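You operate a simulated robot arm through the tools that you are given. There is no shell and no other tool.

You are at the controls of a simulated two-armed robot. One attempt, no reset.

Task
Spread the sand flat with the board marked 20 mm, then tamp it firm.
Fine: in the model box, with the orange tamper; put both tools back. Set down upright: what you pick out, orange tamper.

It is judged by the outcome, as a careful person would: the job done as asked, and still so three seconds after it is handed in. It fails if anything else is knocked over, pushed out of place, dropped, spilled or broken.

Robot
Two 7-joint arms with two-finger grippers on one trunk, on a base that drives. Base frame: it is fixed to the floor where the robot stands at the start and does not move with it; the origin is under the middle of the robot, x ahead of it, y to its left, z up; the surface under the hand at the start is at about z = 85.3. Readings come in cm, degrees, newtons and seconds.
The left shoulder is at the start at [6, 12.3, 102], the right one opposite. With the tool pointing down near the work surface each hand reaches from about 34 to 80 cm from the robot's upright axis, wherever it stands, measured 20 degrees to its own side. Places, roughly: small model box [50, -10, 90]. Payload 1.47 kg a hand.
Tool frame (each hand has its own): the origin (TCP) lies between the finger pads and is the grasp point; the fingertips stand 1.6 cm ahead of it; z points along the fingers, y is the line along which they close. Largest opening 8.7 cm; the body of the gripper starts 5.5 cm behind the TCP.
Orientation is told as [roll, pitch, yaw] about the base's x, y, z axes, in that order, counted from this pose: with the fingers straight down and closing along the base's y, the tool's x points along the base's -x, its y along +y and its z along -z.

Tools
- The arms move only by the tool arm_command. It takes "left_increments", "right_increments" or both (then of equal length, played together; a hand with none holds still); each is a list of rows, each a list of 3 entries, a list of its own where there are three numbers: the finger opening in cm, from 0 to 8.7, then the shift along the base's x, y, z in cm, then the turn, a rotation vector about the base's x, y, z in degrees. In form: [[gripper, [dx, dy, dz], [rx, ry, rz]], ...]. A call has 1 to 20 rows; each row shifts and turns the commanded pose from where the row before left it. Rows are played at 5 a second. More than 5 cm and 8.6 degrees between two rows, or a gripper value outside its range, and nothing of the call is played. A pose out of reach is approached as far as the arm can. The call stops where the force on the tool passes 40 N (or 10 N more than at its start, if that is more) or the arm is blocked; 0.2 s more then pass. The fingers move at their own pace (about 15.3 cm/s each) and stop on an object; they squeeze with about 21 N. The grip force told is the motor's: it shows also when the fingers shut on nothing. Time passes only in rows, and 0.2 s behind the last, so rows that do not move let the fingers close. The reply holds the time, the measured pose of the TCP, the force on the tool along the base axes, the opening and the grip force, in the units named above and with some noise, with the torque about the TCP (base axes, N m) and any sound that the robot's microphone picked up.
- Cameras (640 x 400 px; columns grow to the right, rows downward): "scene" is now at [7.9, -0.33, 157.36]; the picture's right is [-0.12, -0.99, 0.00], its down [-0.76, 0.09, -0.64] and it looks along [0.63, -0.08, -0.77] (base axes); focal length 295 px, centre (320, 200). "left" rides on the left gripper at [7.3, -1.2, -9] in its tool frame; the picture's right is [0.16, 0.99, 0.00], its down [-0.72, 0.12, -0.68] and it looks along [-0.67, 0.11, 0.73] (tool axes); focal length 247 px, centre (320, 200). "right" rides on the right gripper at [7.3, 1.2, -9] in its tool frame; the picture's right is [-0.16, 0.99, 0.00], its down [-0.72, -0.12, -0.68] and it looks along [-0.67, -0.11, 0.73] (tool axes); focal length 247 px, centre (320, 200). There is no depth. A picture from a camera that has moved, and an enlarged one, comes with that camera's place and axes in the base frame and with its lens. The place of the scene camera against the robot may be out by one fixed shift of up to 1.2 cm in any direction.
- snapshot(camera): a new picture of that camera. No time passes.
- lift_body(by): slides the trunk up (or, below 0, down) by that many cm; the arms and the scene camera ride with it, the base frame stays. It gives what a move gives, with no picture.
- roll_base(legs): drives the robot by 1 to 6 legs, each [ahead, left, turn to the left] in cm, cm and degrees, along the robot's own axes; the way and the turn of a leg run together, so that a leg with both is an arc; at most 150 cm and 180 degrees a leg. The arms and the cameras ride along, it lands a little off, and it stops where it bumps. It gives what a move gives.
- aim_head(pan, tilt): turns the head with the scene camera to pan (to the left, within 120 degrees either way) and tilt (down, from -29 to 69), counted from straight ahead of the robot. It gives what a move gives.
- close_up(camera, box): a new picture of the part [left, top, right, bottom] of that camera's present view, enlarged. No time passes.
- hand_in(): hands the job in; it is judged then, once.

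Nothing tells you exact positions but the pictures and the camera data. Unless the task says otherwise, let go and move clear before handing in.

The tools are called after "Request:" as a command line: name --argument value ..., lists and objects as JSON in quotes. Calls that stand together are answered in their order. arm_command: Moves the arms, as the interface text tells. Its arguments: {"type":"object","properties":{"left_increments":{"type":"array","items":{"type":"array"}},"right_increments":{"type":"array","items":{"type":"array"}}},"required":[]} The other tools are called the same way: lift_body (by) slides the trunk up or down; roll_base (legs) drives the base; aim_head (pan, tilt) turns the head that bears the scene camera; snapshot (camera) takes a picture; close_up (camera, box) takes an enlarged picture of a part of a camera's view; hand_in () hands the job in.

At the start:

```text
clock: 0.0
left_ee_pos: [49.02, 9.7, 125.42]
left_orientation: [0.0, 0.1, 0.0]
left_ft_force: [0.2, 0.8, -0.1]
left_torque: [-0.01, -0.02, -0.02]
left_width: 8.7
left_gripper_force: 0.1
right_ee_pos: [57.07, -34.07, 120.44]
right_orientation: [0.0, 0.0, 0.1]
right_ft_force: [-0.1, 1.2, -0.1]
right_torque: [0.01, 0.0, -0.01]
right_width: 8.69
right_gripper_force: 0.0
trunk travel left (down, up): [-17.5, 5.5]
robot x, y, heading: [-0.15, -0.03, -0.0]
head pan, tilt: [-6.8, 50.3]
```

scene: 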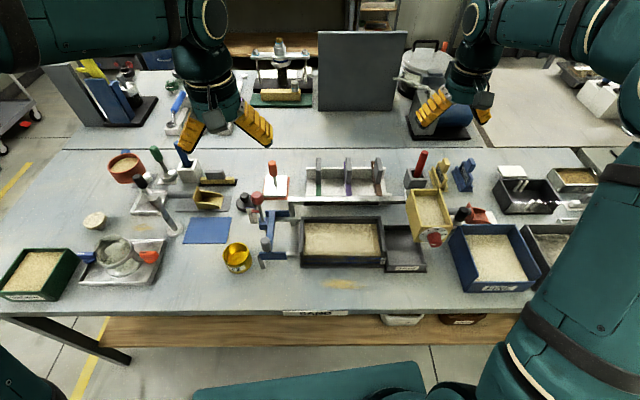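
right: 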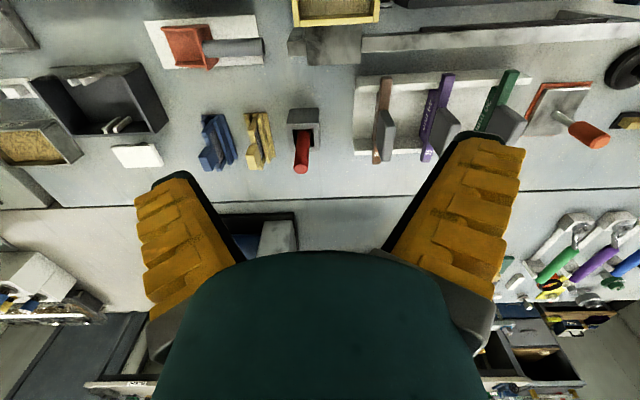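
left: 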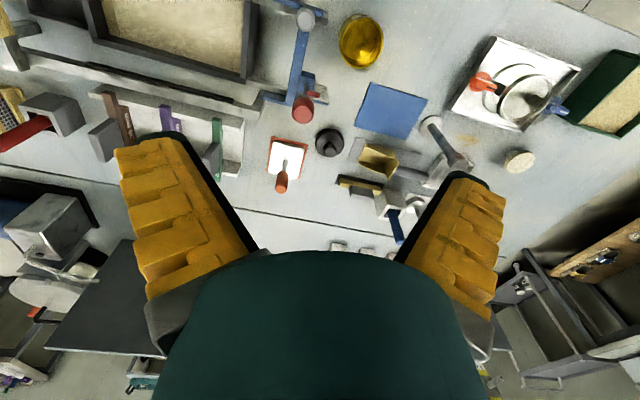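

I see a cluttered bench with several boxes of sand, a rack holding three boards (brown, purple, green) and several small tools. I'll look at it more closely before I move anything.

Request:
close_up --camera "scene" --box '[240, 140, 440, 280]'

Request:
close_up --camera "right" --box '[340, 40, 640, 230]'

Request:
close_up --camera "left" --box '[0, 0, 340, 212]'

Request:
close_up --camera "scene" --box '[380, 130, 640, 310]'

Request:
close_up --camera "scene" --box '[0, 130, 300, 320]'

```text
2.86 times, centred on (340, 210) of scene
camera zoom: at [7.9, -0.33, 157.36], right [-0.12, -0.99, 0.0], down [-0.76, 0.09, -0.64], along [0.63, -0.08, -0.77], focal length 843 px, centre (263, 171)
```

zoom: 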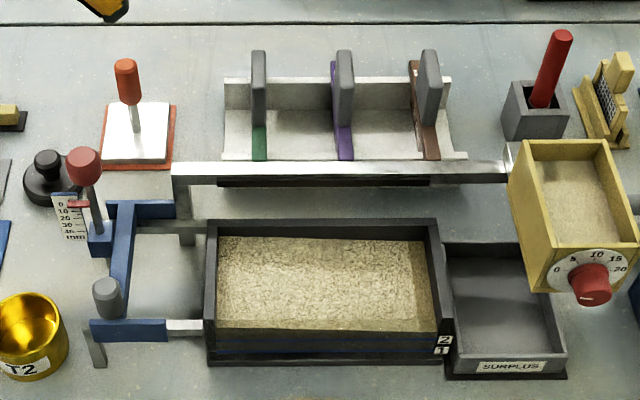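

```text
2.11 times, centred on (490, 135) of right
camera zoom: at [49.72, -32.91, 129.3], right [0.16, 0.99, 0.0], down [0.72, -0.12, 0.68], along [0.67, -0.11, -0.73], focal length 520 px, centre (-38, 337)
```

zoom: 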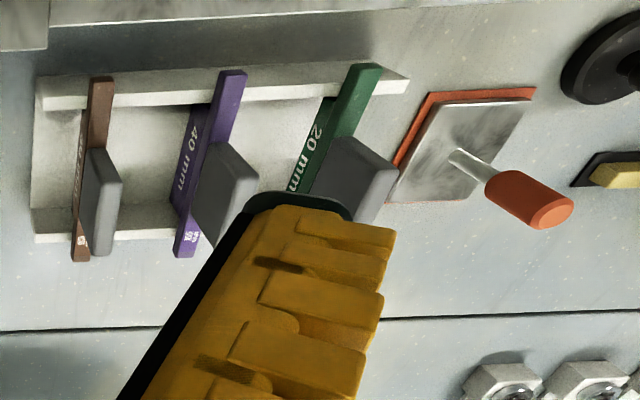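

```text
1.88 times, centred on (170, 106) of left
camera zoom: at [41.65, 8.59, 134.49], right [-0.16, 0.99, 0.0], down [0.72, 0.12, 0.68], along [0.67, 0.11, -0.73], focal length 465 px, centre (602, 377)
```

zoom: 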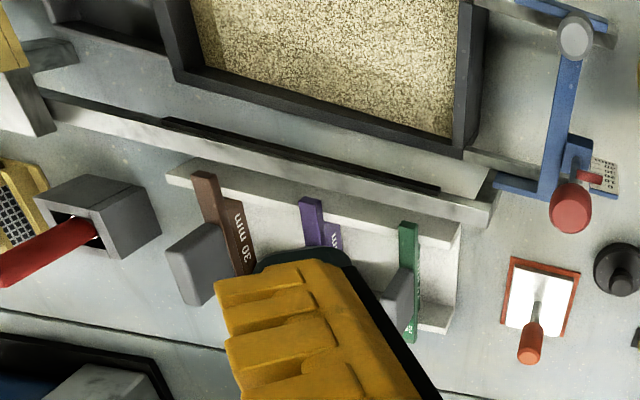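

```text
2.22 times, centred on (510, 220) of scene
camera zoom: at [7.9, -0.33, 157.36], right [-0.12, -0.99, 0.0], down [-0.76, 0.09, -0.64], along [0.63, -0.08, -0.77], focal length 655 px, centre (-102, 156)
```

zoom: 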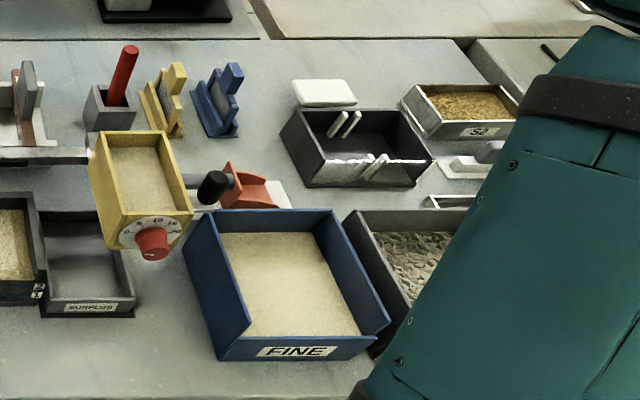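

```text
2.11 times, centred on (150, 225) of scene
camera zoom: at [7.9, -0.33, 157.36], right [-0.12, -0.99, 0.0], down [-0.76, 0.09, -0.64], along [0.63, -0.08, -0.77], focal length 621 px, centre (678, 147)
```

zoom: 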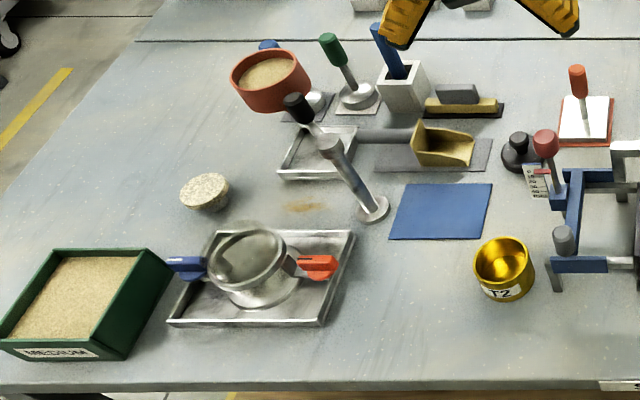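

A rack behind the rail holds the 20 mm board (green), the 40 mm (purple) and the 30 mm (brown). The orange tamper stands on its pad to the left of the rack. Next I'll zoom in on the sand in the model box, the boards and the tamper.

Request:
close_up --camera "scene" --box '[295, 205, 395, 270]'

Request:
close_up --camera "scene" --box '[300, 145, 400, 207]'

Request:
close_up --camera "scene" --box '[230, 145, 310, 205]'

Request:
close_up --camera "scene" --box '[390, 180, 550, 300]'

Request:
close_up --camera "left" --box '[80, 0, 280, 125]'

Request:
close_up --camera "right" --box '[140, 0, 400, 160]'

```text
6.15 times, centred on (345, 238) of scene
camera zoom: at [7.9, -0.33, 157.36], right [-0.12, -0.99, 0.0], down [-0.76, 0.09, -0.64], along [0.63, -0.08, -0.77], focal length 1815 px, centre (166, -31)
```

zoom: 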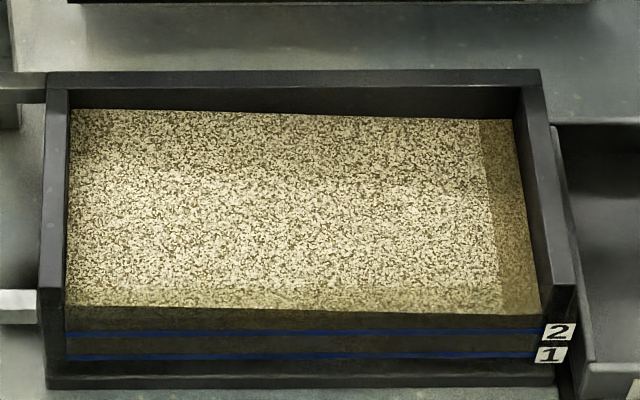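

```text
6.40 times, centred on (350, 176) of scene
camera zoom: at [7.9, -0.33, 157.36], right [-0.12, -0.99, 0.0], down [-0.76, 0.09, -0.64], along [0.63, -0.08, -0.77], focal length 1887 px, centre (128, 354)
```

zoom: 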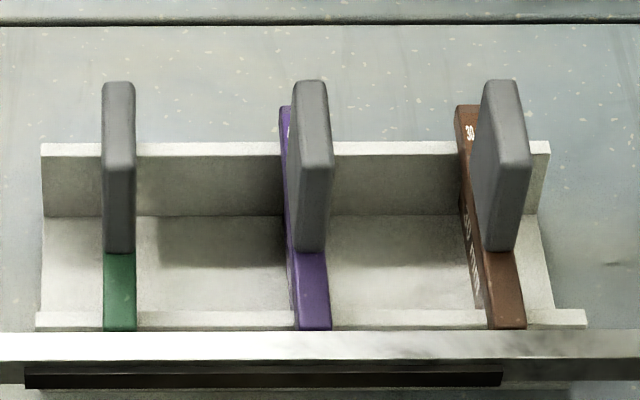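

```text
6.67 times, centred on (270, 175) of scene
camera zoom: at [7.9, -0.33, 157.36], right [-0.12, -0.99, 0.0], down [-0.76, 0.09, -0.64], along [0.63, -0.08, -0.77], focal length 1966 px, centre (653, 367)
```

zoom: 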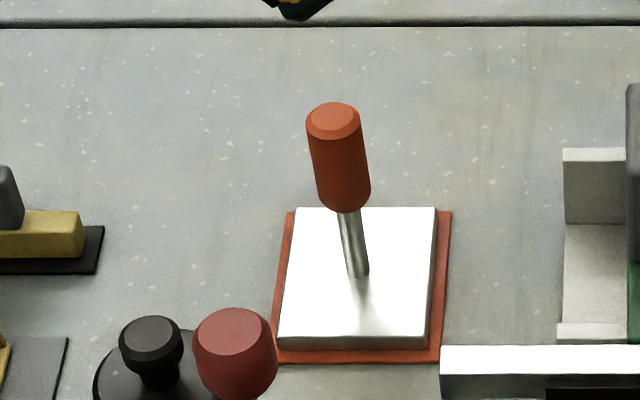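

```text
3.33 times, centred on (470, 240) of scene
camera zoom: at [7.9, -0.33, 157.36], right [-0.12, -0.99, 0.0], down [-0.76, 0.09, -0.64], along [0.63, -0.08, -0.77], focal length 983 px, centre (-180, 67)
```

zoom: 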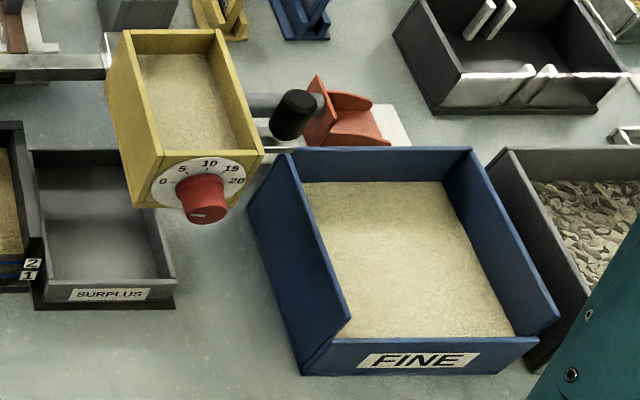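

```text
3.20 times, centred on (180, 62) of left
camera zoom: at [41.65, 8.59, 134.49], right [-0.16, 0.99, 0.0], down [0.72, 0.12, 0.68], along [0.67, 0.11, -0.73], focal length 790 px, centre (768, 640)
```

zoom: 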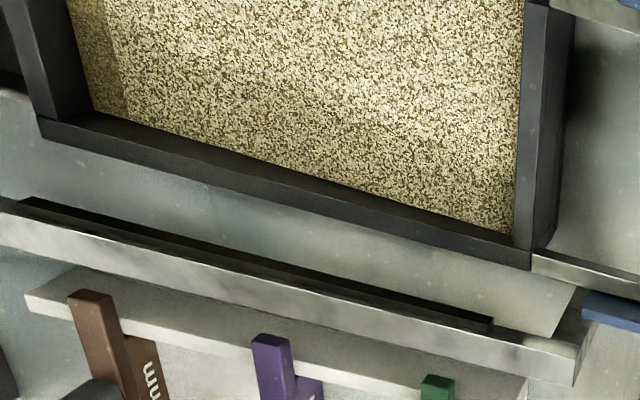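

```text
2.46 times, centred on (270, 80) of right
camera zoom: at [49.72, -32.91, 129.3], right [0.16, 0.99, 0.0], down [0.72, -0.12, 0.68], along [0.67, -0.11, -0.73], focal length 608 px, centre (443, 495)
```

zoom: 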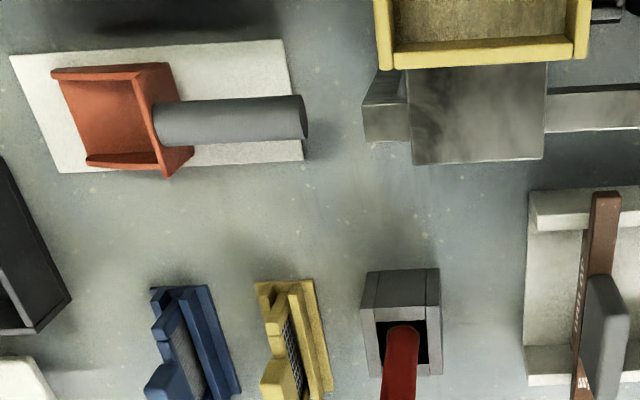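

The boards have a bar that would ride on the rims, a blade below it and a grey handle on top. The whole rig looks turned about 7° clockwise. I'll move the left hand camera over the box to read its geometry.

Request:
arm_command --left_increments '[[8.7, [-4, -4, 0], [0, 0, 0]], [8.7, [-4, -4, 0], [0, 0, 0]], [8.7, [-4, -4, 0], [0, 0, 0]], [8.7, [0, -3, 0], [0, 0, 0]], [8.7, [0, 0, 0], [0, 0, 0]]]'

Request:
snapshot --camera "left"

Request:
snapshot --camera "scene"

```text
refused: row 1 steps farther than a row can; nothing moved
```

```text
taken
camera left: at [41.65, 8.59, 134.49], right [-0.16, 0.99, 0.0], down [0.72, 0.12, 0.68], along [0.67, 0.11, -0.73], focal length 247 px, centre (320, 200)
```

left: 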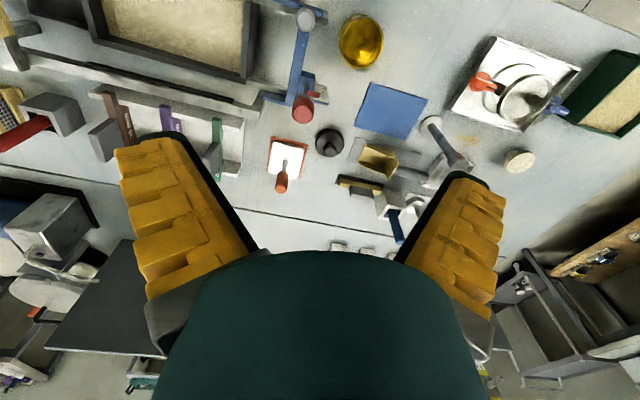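

```text
taken
camera scene: at [7.9, -0.33, 157.36], right [-0.12, -0.99, 0.0], down [-0.76, 0.09, -0.64], along [0.63, -0.08, -0.77], focal length 295 px, centre (320, 200)
```

scene: 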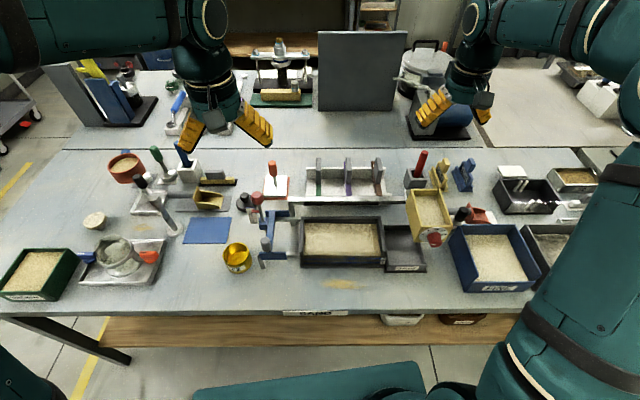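

Both pictures are unchanged because that step was too long. I'll repeat the move in smaller steps.

Request:
arm_command --left_increments '[[8.7, [-3, -3, 0], [0, 0, 0]], [8.7, [-3, -3, 0], [0, 0, 0]], [8.7, [-3, -3, 0], [0, 0, 0]], [8.7, [-3, -3, 0], [0, 0, 0]], [8.7, [0, -3, 0], [0, 0, 0]], [8.7, [0, 0, 0], [0, 0, 0]]]'

Request:
snapshot --camera "left"

Request:
close_up --camera "left" --box '[130, 0, 450, 200]'

```text
clock: 1.4
left_ee_pos: [36.97, -5.24, 125.43]
left_orientation: [0.0, 0.0, -0.1]
left_ft_force: [1.3, -0.6, -0.2]
left_torque: [0.01, -0.02, -0.01]
left_width: 8.69
left_gripper_force: 0.0
right_ee_pos: [56.9, -33.91, 120.51]
right_orientation: [0.0, 0.0, 0.0]
right_ft_force: [0.2, 0.5, 0.2]
right_torque: [0.01, 0.02, 0.01]
right_width: 8.72
right_gripper_force: 0.2
trunk travel left (down, up): [-17.5, 5.5]
robot x, y, heading: [0.19, 0.11, 0.0]
head pan, tilt: [-6.8, 50.3]
```

```text
taken
camera left: at [29.58, -6.3, 134.48], right [-0.16, 0.99, 0.0], down [0.72, 0.12, 0.68], along [0.67, 0.11, -0.73], focal length 247 px, centre (320, 200)
```

left: 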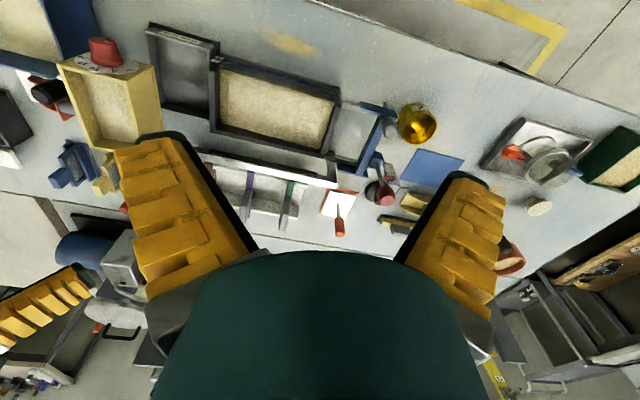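

```text
2.00 times, centred on (290, 100) of left
camera zoom: at [29.58, -6.3, 134.48], right [-0.16, 0.99, 0.0], down [0.72, 0.12, 0.68], along [0.67, 0.11, -0.73], focal length 494 px, centre (380, 400)
```

zoom: 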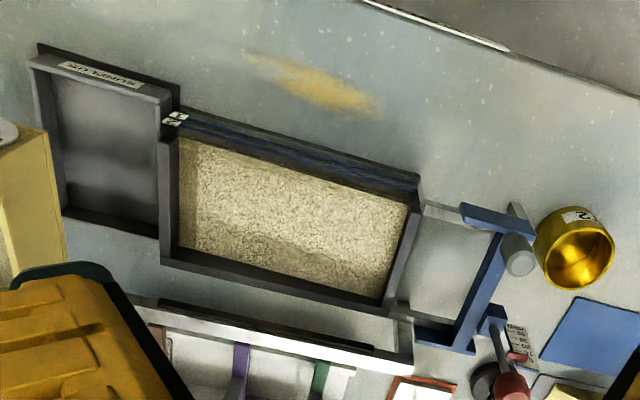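

The box is roughly x 42–55 and y −22 to −1, turned about −7°. It has a window at the front with level marks 1 and 2. I'll tilt and lower the left camera in front of that window to see the sand profile.

Request:
arm_command --left_increments '[[8.7, [0, -0.8, -4.3], [0, -6, 0]], [8.7, [0, -0.8, -4.3], [0, -6, 0]], [8.7, [0, -0.8, -4.3], [0, -6, 0]], [8.7, [0, -0.8, -4.3], [0, -6, 0]], [8.7, [0, -0.8, -4.3], [0, -6, 0]], [8.7, [0, 0, 0], [0, 0, 0]]]'

Request:
snapshot --camera "left"

Request:
snapshot --camera "scene"

```text
clock: 2.8
left_ee_pos: [36.89, -9.28, 103.89]
left_orientation: [-0.1, -30.0, 0.1]
left_ft_force: [0.7, 0.6, -0.6]
left_torque: [-0.03, 0.03, 0.0]
left_width: 8.67
left_gripper_force: 0.1
right_ee_pos: [57.0, -33.87, 120.37]
right_orientation: [0.0, 0.0, 0.0]
right_ft_force: [-0.4, 1.1, -0.1]
right_torque: [-0.06, 0.0, -0.01]
right_width: 8.7
right_gripper_force: 0.2
trunk travel left (down, up): [-17.5, 5.5]
robot x, y, heading: [-0.16, 0.31, -0.2]
head pan, tilt: [-6.8, 50.3]
```

```text
taken
camera left: at [26.15, -10.31, 108.07], right [-0.14, 0.99, -0.08], down [0.29, 0.12, 0.95], along [0.95, 0.11, -0.3], focal length 247 px, centre (320, 200)
```

left: 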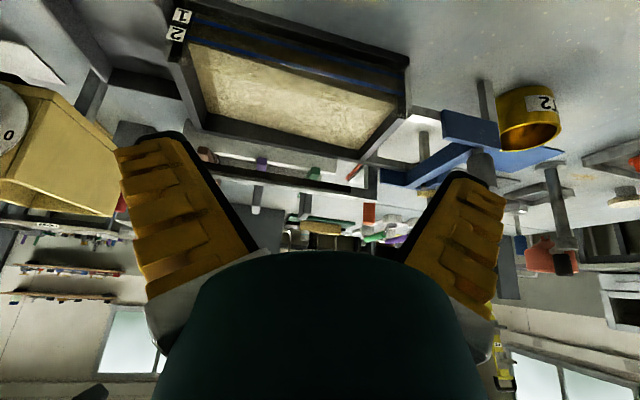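

```text
taken
camera scene: at [7.93, -0.18, 157.36], right [-0.12, -0.99, 0.0], down [-0.76, 0.09, -0.64], along [0.63, -0.08, -0.77], focal length 295 px, centre (320, 200)
```

scene: 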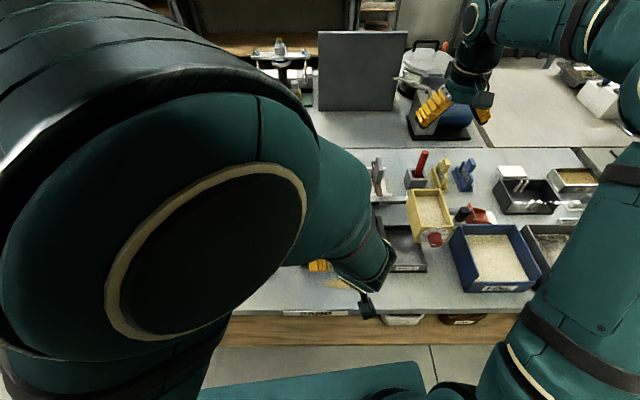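

Request:
close_up --camera "left" --box '[140, 0, 440, 188]'

Request:
close_up --camera "left" --box '[160, 0, 290, 140]'

Request:
close_up --camera "left" --box '[200, 130, 400, 250]'

Request:
close_up --camera "left" --box '[330, 40, 580, 200]'

```text
2.13 times, centred on (290, 94) of left
camera zoom: at [26.15, -10.31, 108.07], right [-0.14, 0.99, -0.08], down [0.29, 0.12, 0.95], along [0.95, 0.11, -0.3], focal length 526 px, centre (384, 426)
```

zoom: 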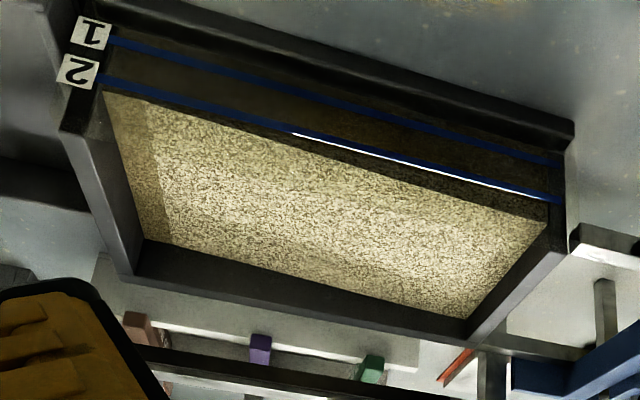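

```text
2.86 times, centred on (225, 70) of left
camera zoom: at [26.15, -10.31, 108.07], right [-0.14, 0.99, -0.08], down [0.29, 0.12, 0.95], along [0.95, 0.11, -0.3], focal length 706 px, centre (591, 571)
```

zoom: 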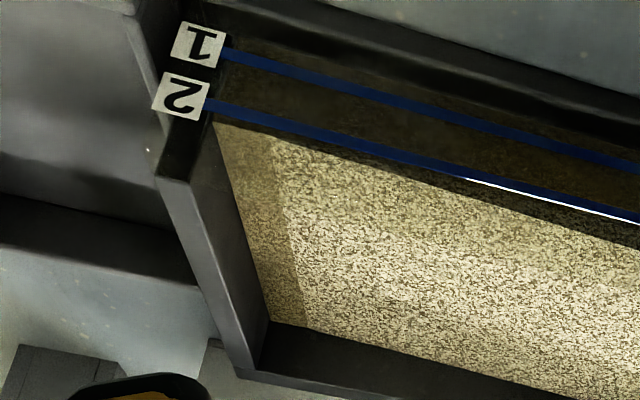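

```text
3.20 times, centred on (300, 190) of left
camera zoom: at [26.15, -10.31, 108.07], right [-0.14, 0.99, -0.08], down [0.29, 0.12, 0.95], along [0.95, 0.11, -0.3], focal length 790 px, centre (384, 232)
```

zoom: 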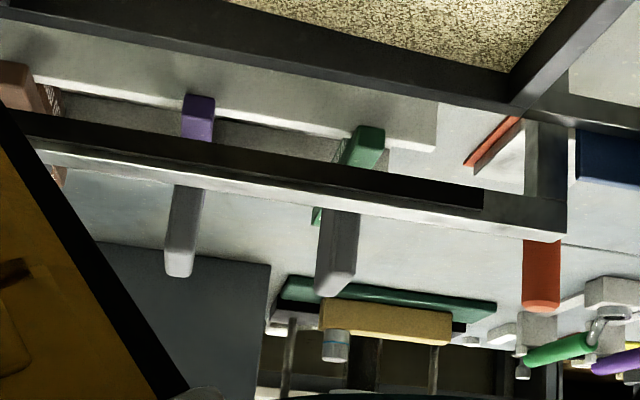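

```text
2.50 times, centred on (455, 120) of left
camera zoom: at [26.15, -10.31, 108.07], right [-0.14, 0.99, -0.08], down [0.29, 0.12, 0.95], along [0.95, 0.11, -0.3], focal length 617 px, centre (-18, 400)
```

zoom: 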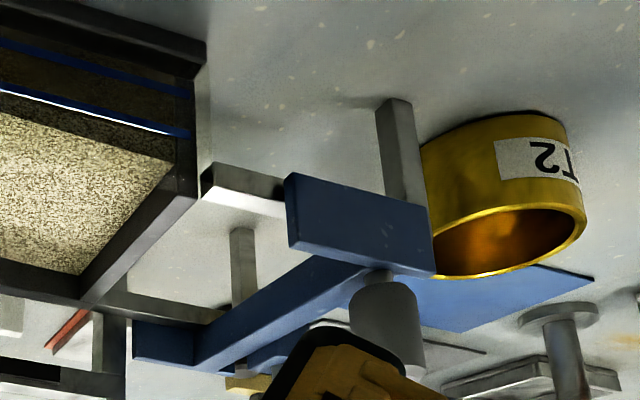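

The rim is at about z 94, the rail top at about 96.4, and the sand is heaped toward the left end. I'll use the right hand for the board, so I'm pulling the left hand clear and lowering the right camera toward the rack to measure.

Request:
arm_command --left_increments '[[8.7, [0, 0.8, 4.3], [0, 6, 0]], [8.7, [0, 0.8, 4.3], [0, 6, 0]], [8.7, [0, 0.8, 4.3], [0, 6, 0]], [8.7, [0, 0.8, 4.3], [0, 6, 0]], [8.7, [0, 0.8, 4.3], [0, 6, 0]], [8.7, [0, 4.9, 0], [0, 0, 0]], [8.7, [0, 4.9, 0], [0, 0, 0]], [8.7, [0, 4.9, 0], [0, 0, 0]], [8.7, [0, 4.9, 0], [0, 0, 0]], [8.7, [0, 4.9, 0], [0, 0, 0]], [8.7, [0, 4.9, 0], [0, 0, 0]]]'

Request:
arm_command --right_increments '[[8.7, [-2, 4.5, 0], [0, 0, 0]], [8.7, [-2, 4.5, 0], [0, 0, 0]], [8.7, [-2, 4.5, 0], [0, 0, 0]], [8.7, [-2, 4.5, 0], [0, 0, 0]], [8.7, [0, 4.5, 0], [0, 0, 0]], [8.7, [0, 3, 0], [0, 0, 0]], [8.7, [0, 0, 0], [0, 0, 0]]]'

Request:
snapshot --camera "right"

Request:
close_up --camera "right" --box '[150, 0, 490, 200]'

Request:
snapshot --camera "scene"

```text
clock: 5.2
left_ee_pos: [36.83, 24.32, 125.42]
left_orientation: [0.0, 0.0, -0.1]
left_ft_force: [-0.1, -0.8, 0.9]
left_torque: [-0.05, 0.01, -0.02]
left_width: 8.7
left_gripper_force: 0.0
right_ee_pos: [56.94, -33.92, 120.47]
right_orientation: [-0.1, 0.0, 0.1]
right_ft_force: [-0.4, -0.8, -0.3]
right_torque: [0.01, 0.01, 0.01]
right_width: 8.72
right_gripper_force: 0.1
trunk travel left (down, up): [-17.5, 5.5]
robot x, y, heading: [-0.1, 0.07, -0.2]
head pan, tilt: [-6.8, 50.3]
```

```text
clock: 6.8
left_ee_pos: [37.09, 24.08, 125.48]
left_orientation: [0.0, 0.0, 0.0]
left_ft_force: [-1.4, 0.7, -0.2]
left_torque: [0.04, 0.0, 0.01]
left_width: 8.72
left_gripper_force: 0.0
right_ee_pos: [48.85, -8.58, 120.33]
right_orientation: [0.0, 0.0, 0.1]
right_ft_force: [-0.6, -0.6, -0.6]
right_torque: [0.0, 0.01, 0.01]
right_width: 8.73
right_gripper_force: 0.1
trunk travel left (down, up): [-17.5, 5.5]
robot x, y, heading: [0.12, 0.03, 0.2]
head pan, tilt: [-6.8, 50.3]
```

```text
taken
camera right: at [41.63, -7.45, 129.24], right [0.16, 0.99, 0.0], down [0.72, -0.12, 0.68], along [0.67, -0.11, -0.73], focal length 247 px, centre (320, 200)
```

right: 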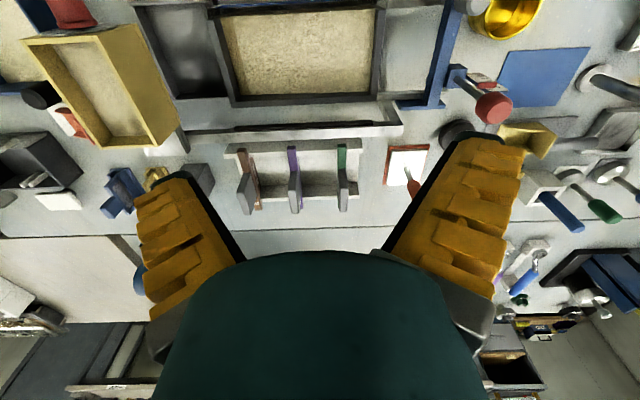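

```text
1.88 times, centred on (320, 100) of right
camera zoom: at [41.63, -7.45, 129.24], right [0.16, 0.99, 0.0], down [0.72, -0.12, 0.68], along [0.67, -0.11, -0.73], focal length 465 px, centre (320, 388)
```

zoom: 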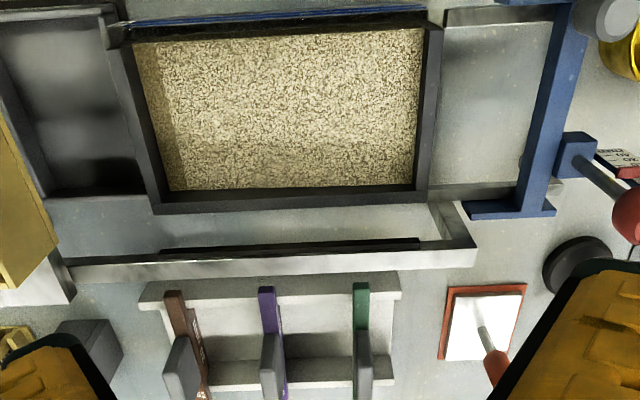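

```text
taken
camera scene: at [7.92, -0.39, 157.36], right [-0.12, -0.99, 0.0], down [-0.76, 0.09, -0.64], along [0.63, -0.08, -0.77], focal length 295 px, centre (320, 200)
```

scene: 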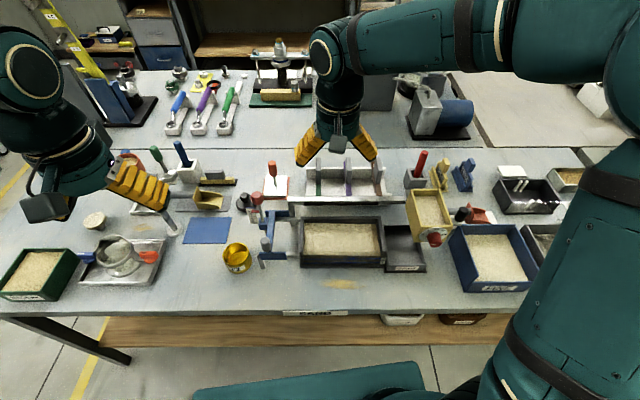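

The right camera shows the box (yaw about −6°) and the rack clearly. I'll bring the right hand over the rack for a better view of the green 20 mm board.

Request:
arm_command --right_increments '[[8.7, [4, 0, -2], [0, 0, 0]], [8.7, [4, 0, -2], [0, 0, 0]], [8.7, [4, 0, -2], [0, 0, 0]], [8.7, [0, 0, -2], [0, 0, 0]], [8.7, [0, 0, 0], [0, 0, 0]]]'

Request:
snapshot --camera "right"

Request:
close_up --camera "right" --box '[180, 0, 480, 188]'

Request:
close_up --camera "scene" --box '[290, 100, 410, 210]'

```text
clock: 8.0
left_ee_pos: [36.95, 24.11, 125.44]
left_orientation: [0.0, -0.1, 0.0]
left_ft_force: [-0.4, 0.0, -0.1]
left_torque: [0.0, 0.02, 0.0]
left_width: 8.69
left_gripper_force: 0.1
right_ee_pos: [61.03, -8.67, 112.33]
right_orientation: [0.0, 0.0, 0.0]
right_ft_force: [-0.8, 0.5, 0.2]
right_torque: [-0.01, 0.02, -0.01]
right_width: 8.71
right_gripper_force: 0.0
trunk travel left (down, up): [-17.5, 5.5]
robot x, y, heading: [-0.11, 0.37, 0.3]
head pan, tilt: [-6.8, 50.3]
```

```text
taken
camera right: at [53.8, -7.46, 121.29], right [0.16, 0.99, 0.0], down [0.72, -0.12, 0.68], along [0.67, -0.11, -0.73], focal length 247 px, centre (320, 200)
```

right: 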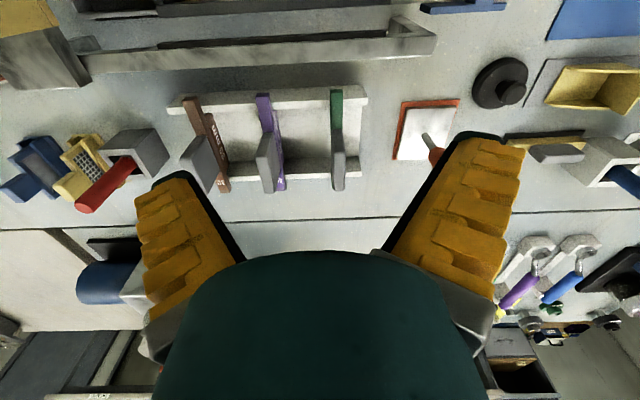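

```text
2.13 times, centred on (330, 94) of right
camera zoom: at [53.8, -7.46, 121.29], right [0.16, 0.99, 0.0], down [0.72, -0.12, 0.68], along [0.67, -0.11, -0.73], focal length 526 px, centre (299, 426)
```

zoom: 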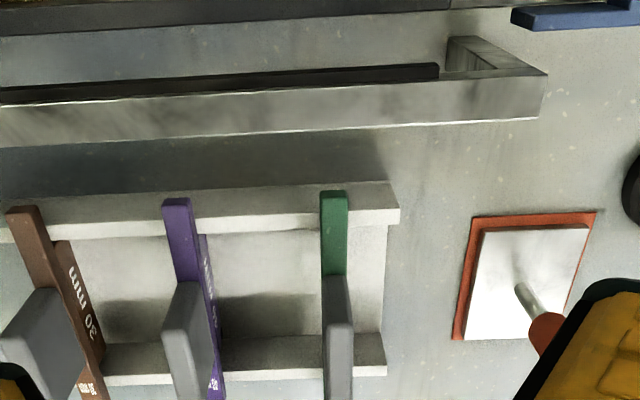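

```text
3.64 times, centred on (350, 155) of scene
camera zoom: at [7.95, -0.32, 157.36], right [-0.12, -0.99, 0.0], down [-0.76, 0.09, -0.64], along [0.63, -0.08, -0.77], focal length 1072 px, centre (211, 364)
```

zoom: 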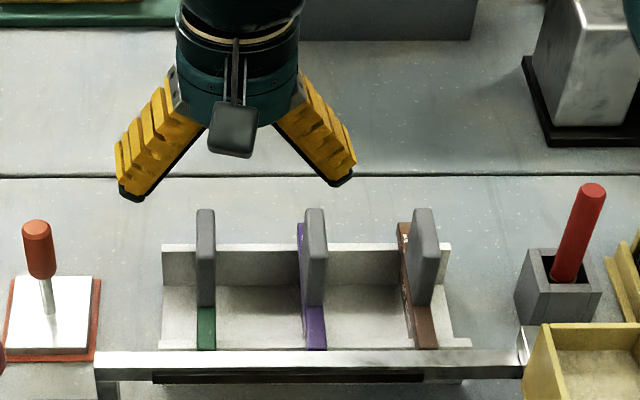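

The green bar runs from about (64.1, −7.1) to (78.5, −8.4) with its top at z ≈ 92. The grey handle is centred near x 70.5–71 and rises to z ≈ 97.6. I'll hover above it with the yaw matched and check the alignment.

Request:
arm_command --right_increments '[[6, [4, 0.4, -2], [0, 0, -2]], [6, [4, 0.3, -3], [0, 0, -2]], [6, [1.7, 0.2, -4], [0, 0, -1.8]], [6, [0, 0, 0], [0, 0, 0]]]'

Request:
snapshot --camera "right"

Request:
close_up --camera "right" --box '[220, 60, 420, 260]'

Request:
close_up --camera "scene" --box '[270, 110, 390, 210]'

```text
clock: 9.0
left_ee_pos: [36.89, 24.03, 125.38]
left_orientation: [0.0, 0.1, -0.1]
left_ft_force: [0.3, -0.1, 0.5]
left_torque: [-0.02, -0.01, 0.0]
left_width: 8.69
left_gripper_force: 0.1
right_ee_pos: [70.62, -7.66, 103.53]
right_orientation: [0.1, 0.1, -5.7]
right_ft_force: [0.0, 0.5, -0.1]
right_torque: [0.02, -0.04, 0.01]
right_width: 6.5
right_gripper_force: 3.9
trunk travel left (down, up): [-17.5, 5.5]
robot x, y, heading: [0.19, 0.07, 0.1]
head pan, tilt: [-6.8, 50.3]
```

```text
taken
camera right: at [63.52, -5.81, 112.39], right [0.26, 0.97, 0.0], down [0.71, -0.19, 0.68], along [0.66, -0.17, -0.73], focal length 247 px, centre (320, 200)
```

right: 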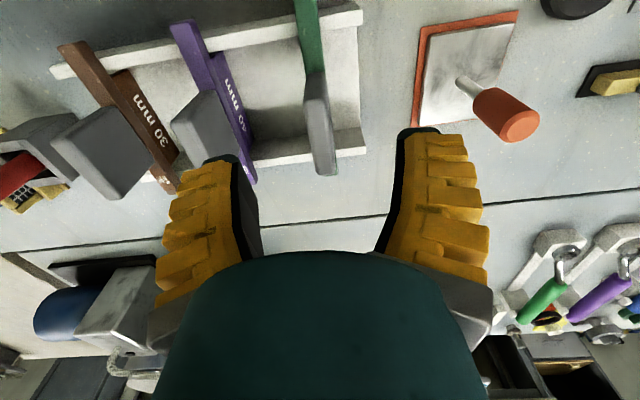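

```text
2.00 times, centred on (320, 160) of right
camera zoom: at [63.52, -5.81, 112.39], right [0.26, 0.97, 0.0], down [0.71, -0.19, 0.68], along [0.66, -0.17, -0.73], focal length 494 px, centre (320, 280)
```

zoom: 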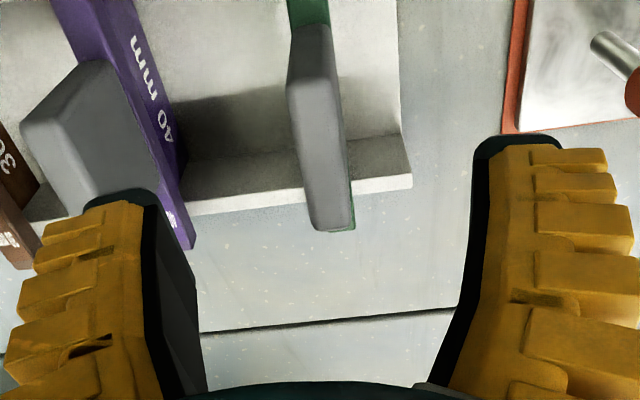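

```text
4.00 times, centred on (330, 160) of scene
camera zoom: at [7.82, -0.35, 157.37], right [-0.12, -0.99, 0.0], down [-0.76, 0.09, -0.64], along [0.64, -0.08, -0.77], focal length 1180 px, centre (280, 360)
```

zoom: 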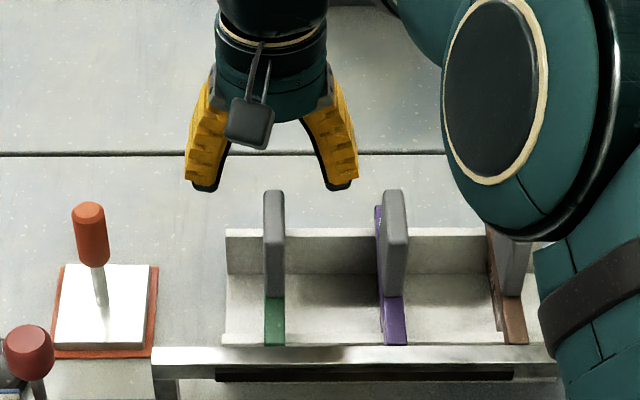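

The handle is centred at about (71.6, −7.8), 1.3 cm thick, and lies between the fingers. I'll descend, close and check.

Request:
arm_command --right_increments '[[6, [0.8, -0.1, -2], [0, 0, 0]], [6, [0, 0, -3], [0, 0, 0]], [6, [0, 0, -3], [0, 0, 0]], [6, [0, 0, 0], [0, 0, 0]], [0.5, [0, 0, 0], [0, 0, 0]], [0.5, [0, 0, 0], [0, 0, 0]], [0.5, [0, 0, 0], [0, 0, 0]]]'

Request:
snapshot --camera "right"

Request:
snapshot --camera "scene"

```text
clock: 10.6
left_ee_pos: [36.97, 24.01, 125.48]
left_orientation: [0.0, 0.0, 0.0]
left_ft_force: [-0.4, -0.1, 0.6]
left_torque: [0.0, 0.01, -0.02]
left_width: 8.71
left_gripper_force: 0.1
right_ee_pos: [71.49, -7.82, 95.66]
right_orientation: [0.0, -0.1, -5.8]
right_ft_force: [0.0, -1.4, 4.7]
right_torque: [-0.04, 0.07, -0.04]
right_width: 1.15
right_gripper_force: 21.3
trunk travel left (down, up): [-17.5, 5.5]
robot x, y, heading: [0.22, -0.22, -0.0]
head pan, tilt: [-6.8, 50.3]
```

```text
taken
camera right: at [64.37, -5.85, 104.43], right [0.26, 0.97, 0.0], down [0.71, -0.19, 0.68], along [0.66, -0.17, -0.73], focal length 247 px, centre (320, 200)
```

right: 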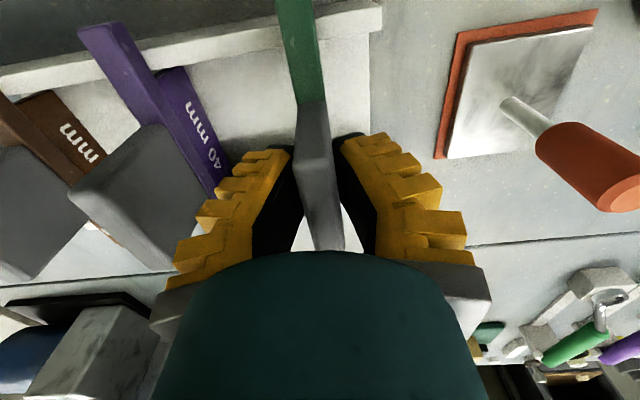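

```text
taken
camera scene: at [7.85, -0.34, 157.37], right [-0.12, -0.99, 0.0], down [-0.76, 0.09, -0.64], along [0.63, -0.08, -0.77], focal length 295 px, centre (320, 200)
```

scene: 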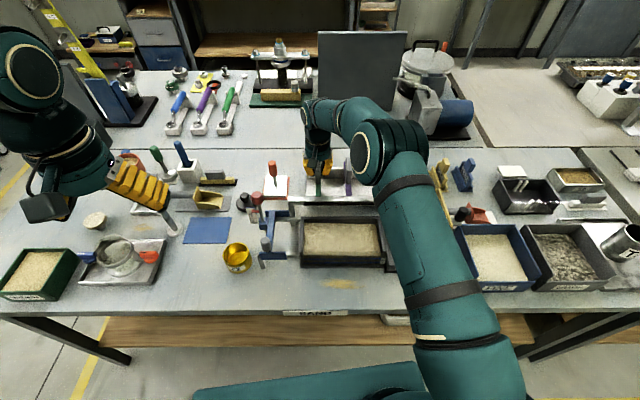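

The grip holds at 1.15 cm on the handle. I'll lift straight up and look at the blade.

Request:
arm_command --right_increments '[[0.5, [0, 0, 1], [0, 0, 0]], [0.5, [0, 0, 2], [0, 0, 0]], [0.5, [0, 0, 3], [0, 0, 0]], [0.5, [0, 0, 4], [0, 0, 0]], [0.5, [0, 0, 4], [0, 0, 0]], [0.5, [0, 0, 0], [0, 0, 0]]]'

Request:
snapshot --camera "right"

Request:
close_up --camera "scene" --box '[240, 80, 440, 210]'

Request:
snapshot --camera "left"

```text
clock: 12.0
left_ee_pos: [37.0, 24.1, 125.44]
left_orientation: [0.0, 0.0, 0.0]
left_ft_force: [0.2, -1.1, -0.5]
left_torque: [-0.01, 0.0, 0.0]
left_width: 8.69
left_gripper_force: 0.0
right_ee_pos: [71.51, -7.85, 109.4]
right_orientation: [-0.1, 0.0, -5.8]
right_ft_force: [0.7, 0.0, -0.9]
right_torque: [-0.01, 0.03, 0.04]
right_width: 0.86
right_gripper_force: 21.0
trunk travel left (down, up): [-17.5, 5.5]
robot x, y, heading: [-0.06, -0.2, -0.1]
head pan, tilt: [-6.8, 50.3]
```

```text
taken
camera right: at [64.45, -5.94, 118.31], right [0.26, 0.97, 0.0], down [0.71, -0.19, 0.68], along [0.66, -0.17, -0.73], focal length 247 px, centre (320, 200)
```

right: 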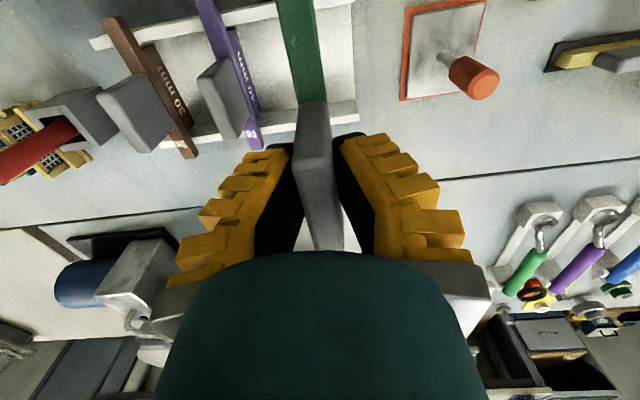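

```text
3.08 times, centred on (340, 145) of scene
camera zoom: at [7.96, -0.35, 157.35], right [-0.12, -0.99, 0.0], down [-0.76, 0.09, -0.64], along [0.63, -0.08, -0.77], focal length 907 px, centre (258, 369)
```

zoom: 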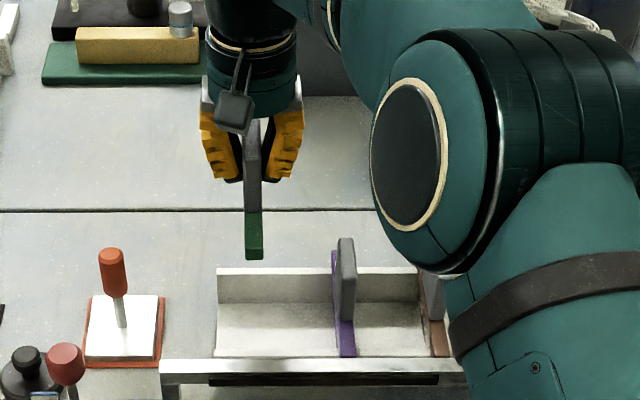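

```text
taken
camera left: at [29.74, 23.05, 134.52], right [-0.16, 0.99, 0.0], down [0.72, 0.12, 0.68], along [0.67, 0.11, -0.73], focal length 247 px, centre (320, 200)
```

left: 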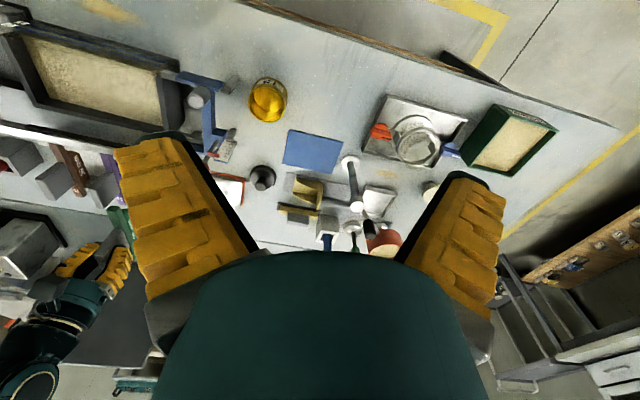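

The board is held upright. I'll check the blade shape on the other two boards and the box under the hand, so I can centre the board well.

Request:
close_up --camera "right" --box '[80, 0, 280, 170]'

Request:
close_up --camera "left" --box '[0, 120, 180, 300]'

Request:
close_up --camera "right" --box '[240, 0, 400, 140]'

```text
2.35 times, centred on (180, 85) of right
camera zoom: at [64.45, -5.94, 118.31], right [0.26, 0.97, 0.0], down [0.71, -0.19, 0.68], along [0.66, -0.17, -0.73], focal length 581 px, centre (649, 471)
```

zoom: 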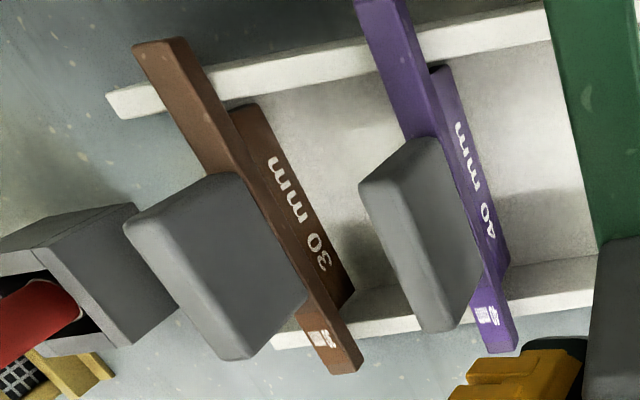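

```text
2.22 times, centred on (90, 210) of left
camera zoom: at [29.74, 23.05, 134.52], right [-0.16, 0.99, 0.0], down [0.72, 0.12, 0.68], along [0.67, 0.11, -0.73], focal length 549 px, centre (831, 178)
```

zoom: 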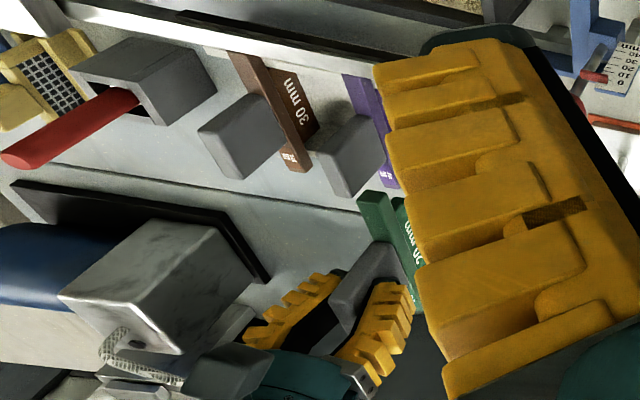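

```text
2.86 times, centred on (320, 70) of right
camera zoom: at [64.45, -5.94, 118.31], right [0.26, 0.97, 0.0], down [0.71, -0.19, 0.68], along [0.66, -0.17, -0.73], focal length 706 px, centre (320, 571)
```

zoom: 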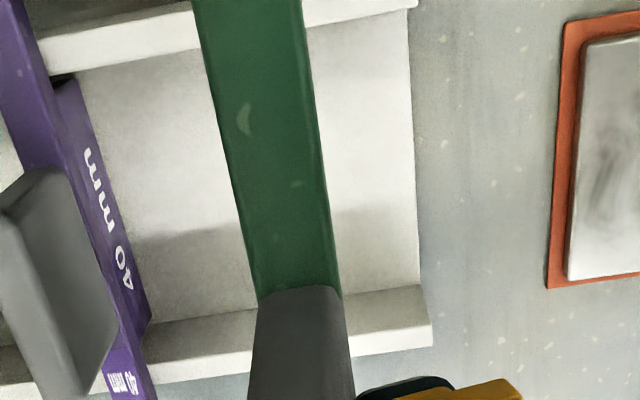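

The boards are T-shaped: a bar about 14.4 cm long with a shorter blade beneath that should drop inside the box. I'll carry the board over the left end of the box at a safe height and check its alignment with the walls.

Request:
arm_command --right_increments '[[0.5, [-4, 1, 0], [0, 0, 0]], [0.5, [-4.5, 1, 0], [0, 0, 0]], [0.5, [-4.5, 1, 0], [0, 0, 0]], [0.5, [-4.5, 1, 0], [0, 0, 0]], [0.5, [-3.4, 0.8, 0], [0, 0, 0]], [0.5, [0, 0, 0], [0, 0, 0]]]'

Request:
snapshot --camera "right"

Request:
snapshot --camera "left"

Request:
snapshot --camera "scene"

```text
clock: 13.4
left_ee_pos: [37.12, 24.05, 125.49]
left_orientation: [0.0, 0.0, 0.0]
left_ft_force: [0.6, 0.0, 0.3]
left_torque: [0.03, 0.04, 0.01]
left_width: 8.74
left_gripper_force: 0.1
right_ee_pos: [50.55, -2.94, 109.51]
right_orientation: [0.0, 0.0, -5.8]
right_ft_force: [0.8, -0.2, -1.3]
right_torque: [0.0, 0.0, -0.02]
right_width: 0.88
right_gripper_force: 20.5
trunk travel left (down, up): [-17.5, 5.5]
robot x, y, heading: [-0.04, 0.09, 0.1]
head pan, tilt: [-6.8, 50.3]
```

```text
taken
camera right: at [43.44, -1.07, 118.39], right [0.26, 0.97, 0.0], down [0.71, -0.19, 0.68], along [0.66, -0.17, -0.73], focal length 247 px, centre (320, 200)
```

right: 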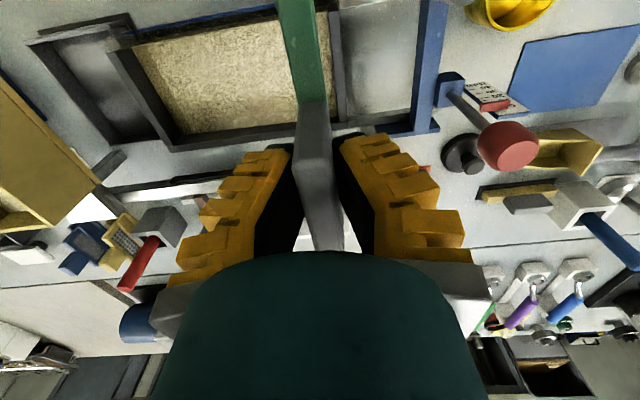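

```text
taken
camera left: at [29.75, 23.05, 134.52], right [-0.16, 0.99, 0.0], down [0.72, 0.12, 0.68], along [0.67, 0.11, -0.73], focal length 247 px, centre (320, 200)
```

left: 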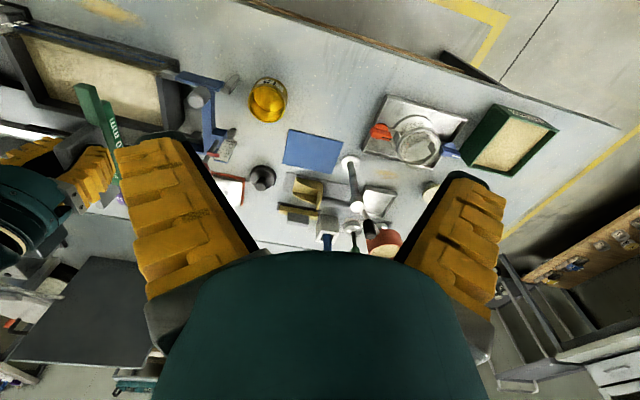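

```text
taken
camera scene: at [7.98, -0.35, 157.35], right [-0.12, -0.99, 0.0], down [-0.76, 0.09, -0.64], along [0.63, -0.08, -0.77], focal length 295 px, centre (320, 200)
```

scene: 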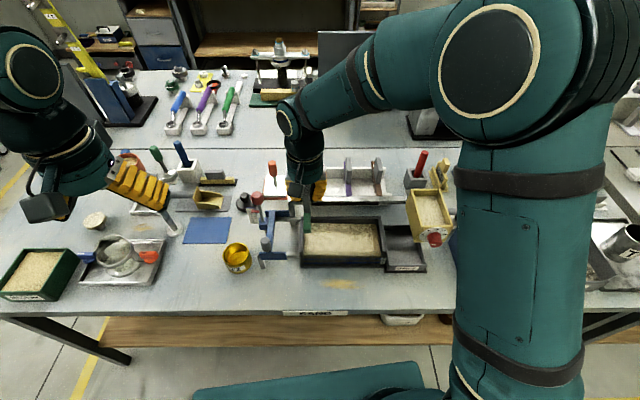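

I'll turn the left hand so its camera watches the box's left end and the board from the left front.

Request:
arm_command --left_increments '[[8.7, [0, -1, -1], [0, 0, -8]], [8.7, [0, -1, -1], [0, 0, -8]], [8.7, [0, -1, -1], [0, 0, -8]], [8.7, [0, -1, -1], [0, 0, -8]], [8.7, [0, -1, -1], [0, 0, -8]], [8.7, [0, -1, -1], [0, 0, -8]], [8.7, [0, 0, 0], [0, 0, 0]]]'

Request:
snapshot --camera "left"

Request:
close_up --camera "right" --box '[100, 0, 400, 188]'

Request:
close_up --camera "scene" --box '[240, 150, 440, 280]'

```text
clock: 15.0
left_ee_pos: [37.02, 17.97, 119.42]
left_orientation: [-0.1, -0.1, -48.1]
left_ft_force: [0.2, -0.1, 0.4]
left_torque: [-0.01, -0.02, 0.0]
left_width: 8.7
left_gripper_force: 0.0
right_ee_pos: [50.58, -2.89, 109.53]
right_orientation: [0.0, -0.1, -5.8]
right_ft_force: [-0.7, 0.3, -0.7]
right_torque: [-0.01, 0.04, -0.01]
right_width: 0.91
right_gripper_force: 21.1
trunk travel left (down, up): [-17.5, 5.5]
robot x, y, heading: [-0.08, -0.01, -0.0]
head pan, tilt: [-6.8, 50.3]
```

```text
taken
camera left: at [31.2, 22.79, 128.49], right [0.63, 0.78, 0.0], down [0.57, -0.46, 0.68], along [0.53, -0.43, -0.73], focal length 247 px, centre (320, 200)
```

left: 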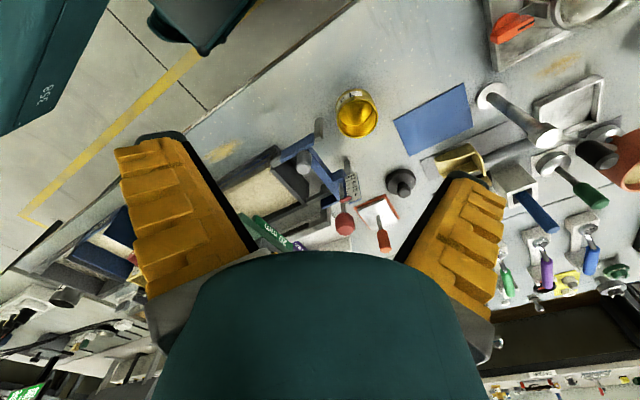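

```text
2.13 times, centred on (250, 94) of right
camera zoom: at [43.41, -1.04, 118.43], right [0.26, 0.97, 0.0], down [0.71, -0.19, 0.68], along [0.66, -0.17, -0.73], focal length 526 px, centre (469, 426)
```

zoom: 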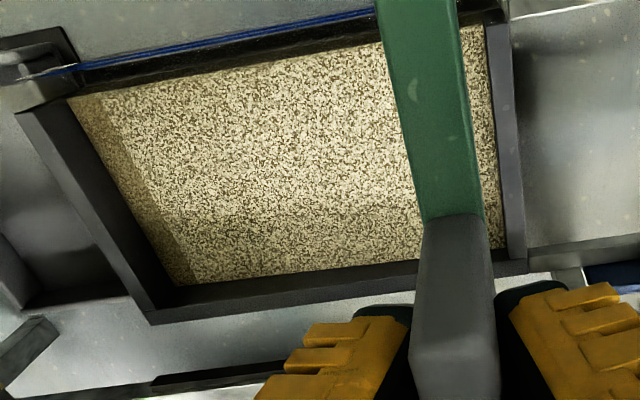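

```text
3.08 times, centred on (340, 215) of scene
camera zoom: at [7.89, -0.32, 157.36], right [-0.12, -0.99, 0.0], down [-0.76, 0.09, -0.64], along [0.63, -0.08, -0.77], focal length 907 px, centre (258, 154)
```

zoom: 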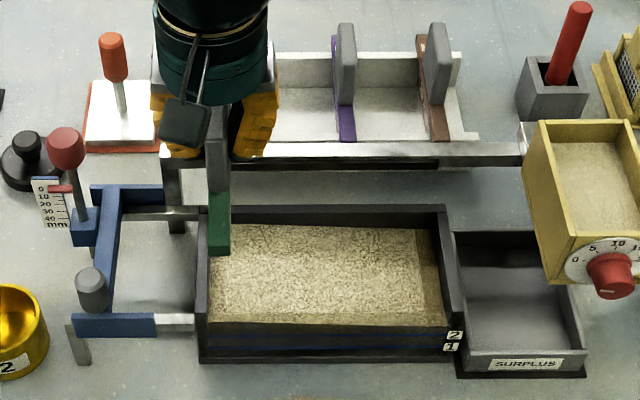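

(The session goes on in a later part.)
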